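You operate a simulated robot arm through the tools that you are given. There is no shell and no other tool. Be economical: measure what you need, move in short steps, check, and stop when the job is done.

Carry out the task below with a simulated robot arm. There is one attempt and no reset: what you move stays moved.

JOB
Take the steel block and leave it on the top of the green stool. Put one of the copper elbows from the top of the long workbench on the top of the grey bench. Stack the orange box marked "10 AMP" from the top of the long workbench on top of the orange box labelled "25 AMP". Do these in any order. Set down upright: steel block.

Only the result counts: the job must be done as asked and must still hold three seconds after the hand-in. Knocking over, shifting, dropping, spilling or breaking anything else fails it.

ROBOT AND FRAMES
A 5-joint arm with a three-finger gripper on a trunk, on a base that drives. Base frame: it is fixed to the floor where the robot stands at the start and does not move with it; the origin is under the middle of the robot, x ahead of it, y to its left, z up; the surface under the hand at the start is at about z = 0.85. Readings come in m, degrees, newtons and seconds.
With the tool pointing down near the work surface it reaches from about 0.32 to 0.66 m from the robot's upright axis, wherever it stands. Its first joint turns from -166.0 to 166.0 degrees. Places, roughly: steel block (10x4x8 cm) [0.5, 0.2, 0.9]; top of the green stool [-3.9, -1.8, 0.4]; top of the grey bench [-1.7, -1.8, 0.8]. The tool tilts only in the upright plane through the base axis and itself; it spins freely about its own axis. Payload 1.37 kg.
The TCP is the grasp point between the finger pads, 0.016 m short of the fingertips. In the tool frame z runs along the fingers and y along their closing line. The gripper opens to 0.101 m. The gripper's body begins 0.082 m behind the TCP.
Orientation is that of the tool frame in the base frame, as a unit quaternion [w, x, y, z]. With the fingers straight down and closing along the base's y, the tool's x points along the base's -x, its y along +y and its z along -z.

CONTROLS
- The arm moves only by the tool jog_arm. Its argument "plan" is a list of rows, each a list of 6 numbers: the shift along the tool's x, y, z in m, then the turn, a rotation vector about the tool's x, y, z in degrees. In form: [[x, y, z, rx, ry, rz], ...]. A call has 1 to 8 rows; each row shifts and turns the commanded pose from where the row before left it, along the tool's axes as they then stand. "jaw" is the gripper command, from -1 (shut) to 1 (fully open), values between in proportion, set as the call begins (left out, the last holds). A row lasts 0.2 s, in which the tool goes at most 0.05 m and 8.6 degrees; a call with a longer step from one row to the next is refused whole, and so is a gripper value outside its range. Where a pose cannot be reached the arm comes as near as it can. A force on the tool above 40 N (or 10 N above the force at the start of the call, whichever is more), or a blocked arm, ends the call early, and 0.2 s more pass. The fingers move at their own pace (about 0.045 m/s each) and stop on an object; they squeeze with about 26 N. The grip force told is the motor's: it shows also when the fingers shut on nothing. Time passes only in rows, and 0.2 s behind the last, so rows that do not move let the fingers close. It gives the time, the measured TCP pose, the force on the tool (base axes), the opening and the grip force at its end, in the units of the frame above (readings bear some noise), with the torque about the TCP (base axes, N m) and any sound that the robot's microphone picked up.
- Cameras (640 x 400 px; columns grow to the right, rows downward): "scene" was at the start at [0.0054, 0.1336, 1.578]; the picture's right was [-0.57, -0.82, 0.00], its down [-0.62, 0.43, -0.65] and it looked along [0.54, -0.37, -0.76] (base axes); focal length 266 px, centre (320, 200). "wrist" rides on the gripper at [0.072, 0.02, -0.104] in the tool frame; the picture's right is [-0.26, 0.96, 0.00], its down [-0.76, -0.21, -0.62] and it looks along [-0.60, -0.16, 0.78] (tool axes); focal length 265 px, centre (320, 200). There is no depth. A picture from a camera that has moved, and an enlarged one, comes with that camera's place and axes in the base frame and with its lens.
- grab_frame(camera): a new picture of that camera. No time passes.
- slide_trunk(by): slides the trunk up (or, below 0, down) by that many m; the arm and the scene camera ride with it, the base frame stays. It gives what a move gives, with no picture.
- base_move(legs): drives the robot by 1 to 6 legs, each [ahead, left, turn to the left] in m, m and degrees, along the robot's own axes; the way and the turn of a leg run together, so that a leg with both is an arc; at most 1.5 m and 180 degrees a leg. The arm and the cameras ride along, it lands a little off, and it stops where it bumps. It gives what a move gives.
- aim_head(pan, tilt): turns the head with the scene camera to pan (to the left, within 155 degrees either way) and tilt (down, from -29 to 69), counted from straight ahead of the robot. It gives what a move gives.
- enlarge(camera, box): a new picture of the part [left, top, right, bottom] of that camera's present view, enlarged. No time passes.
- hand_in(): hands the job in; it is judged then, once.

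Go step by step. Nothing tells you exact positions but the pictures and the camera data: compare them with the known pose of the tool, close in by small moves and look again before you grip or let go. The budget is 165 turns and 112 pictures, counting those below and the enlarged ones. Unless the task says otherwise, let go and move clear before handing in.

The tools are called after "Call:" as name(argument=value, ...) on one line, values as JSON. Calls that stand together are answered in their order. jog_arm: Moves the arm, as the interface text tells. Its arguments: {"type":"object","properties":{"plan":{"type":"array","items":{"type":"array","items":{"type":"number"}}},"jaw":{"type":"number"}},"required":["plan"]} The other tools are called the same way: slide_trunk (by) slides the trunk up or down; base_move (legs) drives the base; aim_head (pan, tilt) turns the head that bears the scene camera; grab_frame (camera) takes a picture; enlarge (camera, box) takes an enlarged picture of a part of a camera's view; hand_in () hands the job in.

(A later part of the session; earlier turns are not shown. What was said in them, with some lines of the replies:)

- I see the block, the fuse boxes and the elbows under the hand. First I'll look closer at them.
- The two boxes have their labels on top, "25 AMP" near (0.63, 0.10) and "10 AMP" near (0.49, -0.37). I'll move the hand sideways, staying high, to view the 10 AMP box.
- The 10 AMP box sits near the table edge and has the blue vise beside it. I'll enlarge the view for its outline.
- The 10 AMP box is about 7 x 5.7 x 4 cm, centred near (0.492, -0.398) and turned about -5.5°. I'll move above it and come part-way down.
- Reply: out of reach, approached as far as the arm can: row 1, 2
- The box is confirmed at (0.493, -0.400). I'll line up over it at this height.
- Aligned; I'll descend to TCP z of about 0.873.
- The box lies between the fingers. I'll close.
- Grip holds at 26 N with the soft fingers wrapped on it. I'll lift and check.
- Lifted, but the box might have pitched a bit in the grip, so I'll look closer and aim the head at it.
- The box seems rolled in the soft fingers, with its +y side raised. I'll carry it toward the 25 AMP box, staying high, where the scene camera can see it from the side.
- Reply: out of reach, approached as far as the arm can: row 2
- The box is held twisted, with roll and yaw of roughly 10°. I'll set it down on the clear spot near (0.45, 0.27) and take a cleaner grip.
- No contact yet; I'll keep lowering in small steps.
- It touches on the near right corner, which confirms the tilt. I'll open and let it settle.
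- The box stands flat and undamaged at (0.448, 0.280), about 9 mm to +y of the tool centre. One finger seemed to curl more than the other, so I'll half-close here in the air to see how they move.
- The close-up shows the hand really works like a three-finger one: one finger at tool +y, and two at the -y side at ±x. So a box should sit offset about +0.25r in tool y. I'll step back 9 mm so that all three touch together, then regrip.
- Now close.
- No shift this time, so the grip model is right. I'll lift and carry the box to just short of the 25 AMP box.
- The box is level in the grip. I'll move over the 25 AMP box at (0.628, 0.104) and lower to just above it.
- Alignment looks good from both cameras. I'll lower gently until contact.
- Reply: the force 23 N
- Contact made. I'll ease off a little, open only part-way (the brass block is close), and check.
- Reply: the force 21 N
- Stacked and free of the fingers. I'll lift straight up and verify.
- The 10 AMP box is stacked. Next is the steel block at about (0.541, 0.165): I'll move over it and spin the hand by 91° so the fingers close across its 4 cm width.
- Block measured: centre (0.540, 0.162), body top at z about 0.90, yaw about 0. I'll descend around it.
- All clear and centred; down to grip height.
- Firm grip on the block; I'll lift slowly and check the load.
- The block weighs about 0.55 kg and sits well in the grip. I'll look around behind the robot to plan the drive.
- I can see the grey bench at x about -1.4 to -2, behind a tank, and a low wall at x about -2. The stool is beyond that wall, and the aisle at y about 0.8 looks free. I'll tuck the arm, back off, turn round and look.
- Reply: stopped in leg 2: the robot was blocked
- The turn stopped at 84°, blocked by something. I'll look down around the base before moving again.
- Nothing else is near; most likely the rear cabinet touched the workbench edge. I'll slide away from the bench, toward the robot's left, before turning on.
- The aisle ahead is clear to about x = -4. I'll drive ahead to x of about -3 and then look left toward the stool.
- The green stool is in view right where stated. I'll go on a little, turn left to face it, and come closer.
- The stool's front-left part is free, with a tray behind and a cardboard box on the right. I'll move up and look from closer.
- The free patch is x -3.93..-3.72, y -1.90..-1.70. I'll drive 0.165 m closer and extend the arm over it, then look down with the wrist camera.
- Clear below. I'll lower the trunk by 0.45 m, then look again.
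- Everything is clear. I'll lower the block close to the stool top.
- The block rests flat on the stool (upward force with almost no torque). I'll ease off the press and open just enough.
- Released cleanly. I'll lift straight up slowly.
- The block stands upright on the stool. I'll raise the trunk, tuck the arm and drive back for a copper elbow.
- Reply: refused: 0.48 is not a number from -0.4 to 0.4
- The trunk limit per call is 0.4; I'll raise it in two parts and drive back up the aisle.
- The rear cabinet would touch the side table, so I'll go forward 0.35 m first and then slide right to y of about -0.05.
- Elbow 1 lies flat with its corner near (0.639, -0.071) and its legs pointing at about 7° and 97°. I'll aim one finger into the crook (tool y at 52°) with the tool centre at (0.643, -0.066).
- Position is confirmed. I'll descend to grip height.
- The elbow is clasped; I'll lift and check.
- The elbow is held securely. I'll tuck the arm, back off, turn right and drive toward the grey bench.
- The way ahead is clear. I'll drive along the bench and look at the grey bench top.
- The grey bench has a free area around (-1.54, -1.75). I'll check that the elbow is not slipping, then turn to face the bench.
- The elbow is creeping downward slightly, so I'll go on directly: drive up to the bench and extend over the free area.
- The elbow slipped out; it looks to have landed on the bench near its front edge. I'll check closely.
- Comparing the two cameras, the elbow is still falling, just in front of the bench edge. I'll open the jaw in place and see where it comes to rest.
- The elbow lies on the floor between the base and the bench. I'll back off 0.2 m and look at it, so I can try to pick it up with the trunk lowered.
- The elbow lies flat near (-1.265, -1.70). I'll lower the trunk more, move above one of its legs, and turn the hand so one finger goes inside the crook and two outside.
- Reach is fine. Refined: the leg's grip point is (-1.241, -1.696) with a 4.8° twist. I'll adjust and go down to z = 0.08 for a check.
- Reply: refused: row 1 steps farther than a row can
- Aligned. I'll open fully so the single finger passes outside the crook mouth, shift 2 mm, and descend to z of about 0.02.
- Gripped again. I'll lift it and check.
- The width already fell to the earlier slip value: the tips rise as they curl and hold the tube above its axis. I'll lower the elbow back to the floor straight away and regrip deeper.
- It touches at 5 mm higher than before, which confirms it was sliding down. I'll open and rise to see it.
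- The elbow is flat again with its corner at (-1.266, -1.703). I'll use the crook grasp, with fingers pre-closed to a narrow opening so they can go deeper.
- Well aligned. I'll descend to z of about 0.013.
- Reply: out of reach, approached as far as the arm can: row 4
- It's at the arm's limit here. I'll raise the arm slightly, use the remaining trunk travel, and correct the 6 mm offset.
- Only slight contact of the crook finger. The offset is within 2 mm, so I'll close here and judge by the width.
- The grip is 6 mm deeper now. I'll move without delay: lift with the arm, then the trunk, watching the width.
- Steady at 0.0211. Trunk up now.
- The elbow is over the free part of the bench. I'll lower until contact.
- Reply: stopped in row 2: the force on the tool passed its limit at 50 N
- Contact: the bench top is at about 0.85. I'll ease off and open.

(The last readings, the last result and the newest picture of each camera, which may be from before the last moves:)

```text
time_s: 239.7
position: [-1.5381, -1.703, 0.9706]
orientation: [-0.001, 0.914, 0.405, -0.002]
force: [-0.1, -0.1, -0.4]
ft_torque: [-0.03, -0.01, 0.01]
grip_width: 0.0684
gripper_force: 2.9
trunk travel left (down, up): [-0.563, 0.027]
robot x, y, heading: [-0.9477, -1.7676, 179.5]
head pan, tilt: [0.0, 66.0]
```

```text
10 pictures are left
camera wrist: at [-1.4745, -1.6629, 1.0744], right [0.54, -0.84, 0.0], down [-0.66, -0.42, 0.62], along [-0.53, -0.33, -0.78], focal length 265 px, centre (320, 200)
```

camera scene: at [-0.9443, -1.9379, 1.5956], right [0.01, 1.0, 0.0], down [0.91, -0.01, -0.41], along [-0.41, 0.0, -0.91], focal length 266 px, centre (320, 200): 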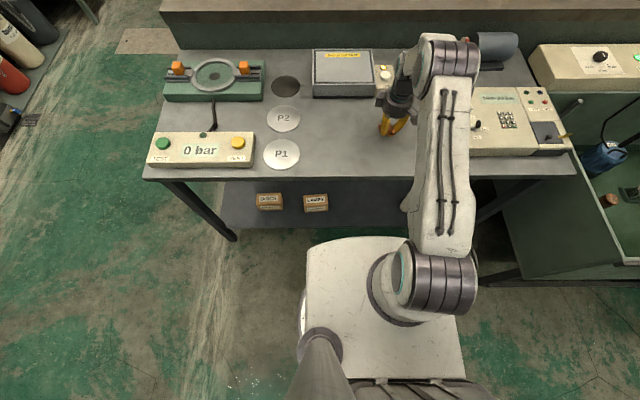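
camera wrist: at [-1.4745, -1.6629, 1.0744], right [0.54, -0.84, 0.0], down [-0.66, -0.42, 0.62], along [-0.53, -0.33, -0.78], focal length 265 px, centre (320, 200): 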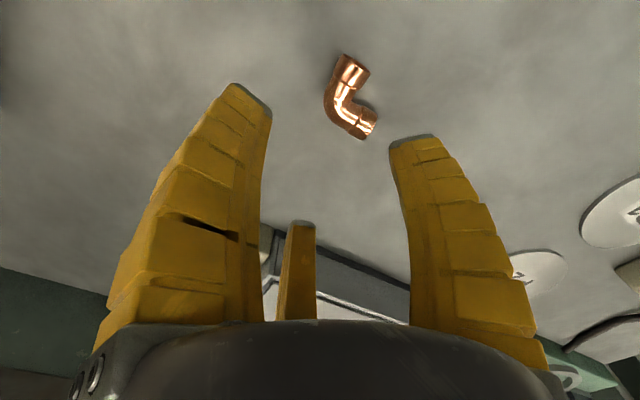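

The elbow rests on the grey bench. I'll retract, back away and do a final check.

Call:
jog_arm(plan=[[0, 0, -0.04, 0, 0, 0], [0.0235, 0.0259, 0, 0, 0, 0], [0.0235, 0.0259, 0, 0, 0, 0], [0.0235, 0.0259, 0, 0, 0, 0], [0, 0, 0, 0, 0, 0]])

Call:
base_move(legs=[[-0.3, 0, 0]])

Call:
aim_head(pan=0, tilt=45)

Call:
grab_frame(camera="scene")

Call:
aim_head(pan=-130, tilt=30)

Call:
grab_frame(camera="scene")

```text
time_s: 240.9
position: [-1.4323, -1.7039, 1.0094]
orientation: [-0.002, 0.914, 0.406, -0.002]
force: [-0.5, 0.0, -0.2]
ft_torque: [-0.01, 0.02, -0.04]
grip_width: 0.0687
gripper_force: 2.3
trunk travel left (down, up): [-0.563, 0.027]
robot x, y, heading: [-0.9454, -1.7652, 179.6]
head pan, tilt: [0.0, 66.0]
```

```text
time_s: 242.9
position: [-1.1314, -1.7044, 1.0094]
orientation: [-0.001, 0.914, 0.405, -0.002]
force: [0.5, -0.7, 0.6]
ft_torque: [0.0, 0.0, -0.03]
grip_width: 0.0689
gripper_force: 2.8
trunk travel left (down, up): [-0.563, 0.027]
robot x, y, heading: [-0.6468, -1.7656, 179.4]
head pan, tilt: [0.0, 66.0]
```

```text
time_s: 243.8
position: [-1.1325, -1.7061, 1.0095]
orientation: [-0.001, 0.914, 0.405, -0.001]
force: [-0.1, -0.1, -0.5]
ft_torque: [0.0, -0.01, 0.01]
grip_width: 0.0685
gripper_force: 2.3
trunk travel left (down, up): [-0.563, 0.027]
robot x, y, heading: [-0.6456, -1.7659, 179.1]
head pan, tilt: [0.0, 45.0]
```

```text
9 pictures are left
camera scene: at [-0.6657, -1.9405, 1.6216], right [0.01, 1.0, 0.0], down [0.71, -0.01, -0.71], along [-0.71, 0.01, -0.71], focal length 266 px, centre (320, 200)
```

scene: 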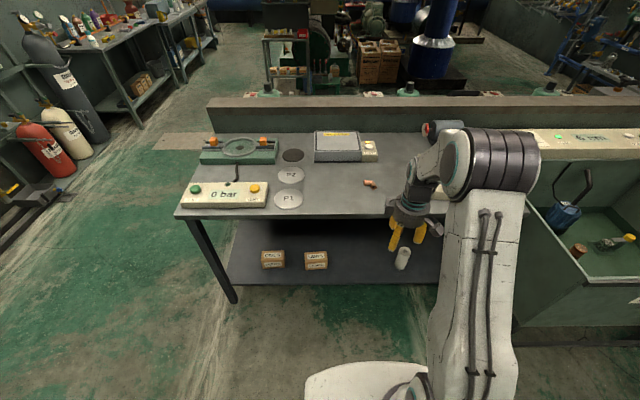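

```text
time_s: 245.9
position: [-1.1321, -1.7045, 1.0087]
orientation: [-0.001, 0.915, 0.404, -0.001]
force: [-0.2, -0.3, -0.2]
ft_torque: [0.0, -0.02, 0.02]
grip_width: 0.0688
gripper_force: 1.8
trunk travel left (down, up): [-0.563, 0.027]
robot x, y, heading: [-0.6437, -1.7676, 179.1]
head pan, tilt: [-130.0, 30.0]
```

```text
8 pictures are left
camera scene: at [-0.5257, -1.8725, 1.6443], right [0.76, -0.65, 0.0], down [-0.32, -0.38, -0.87], along [0.56, 0.66, -0.5], focal length 266 px, centre (320, 200)
```

scene: 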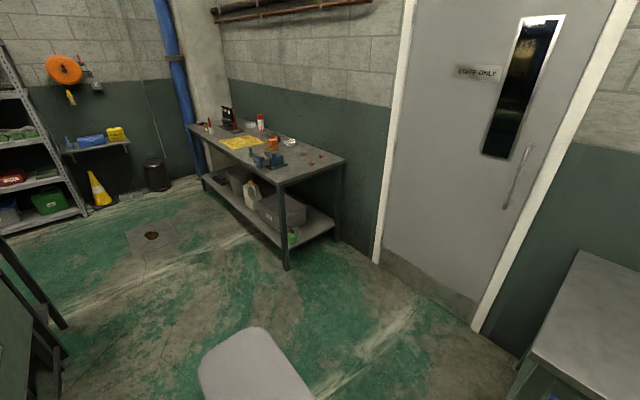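

The elbow lies on the grey bench, the fuse boxes are still stacked on the workbench, and I last saw the block upright on the stool. The hand is clear, so I'll hand in.

Call:
hand_in()

```text
The job is handed in.
```

All three placements were made and the job is handed in, but I dropped the copper elbow once on the way.

- **Steel block:** it stands upright on the front left of the green stool. I did not look at it again after driving away.
- **Copper elbow:** it now rests on the grey bench. It slipped from the fingers just in front of that bench and fell to the floor, so I picked up the same elbow and set it down there.
- **Fuse boxes:** the "10 AMP" box is stacked on the "25 AMP" box and was still stacked in the last picture.

The base was also blocked once partway through a turn near the long workbench. I never found what stopped it; later pictures showed nothing out of place.
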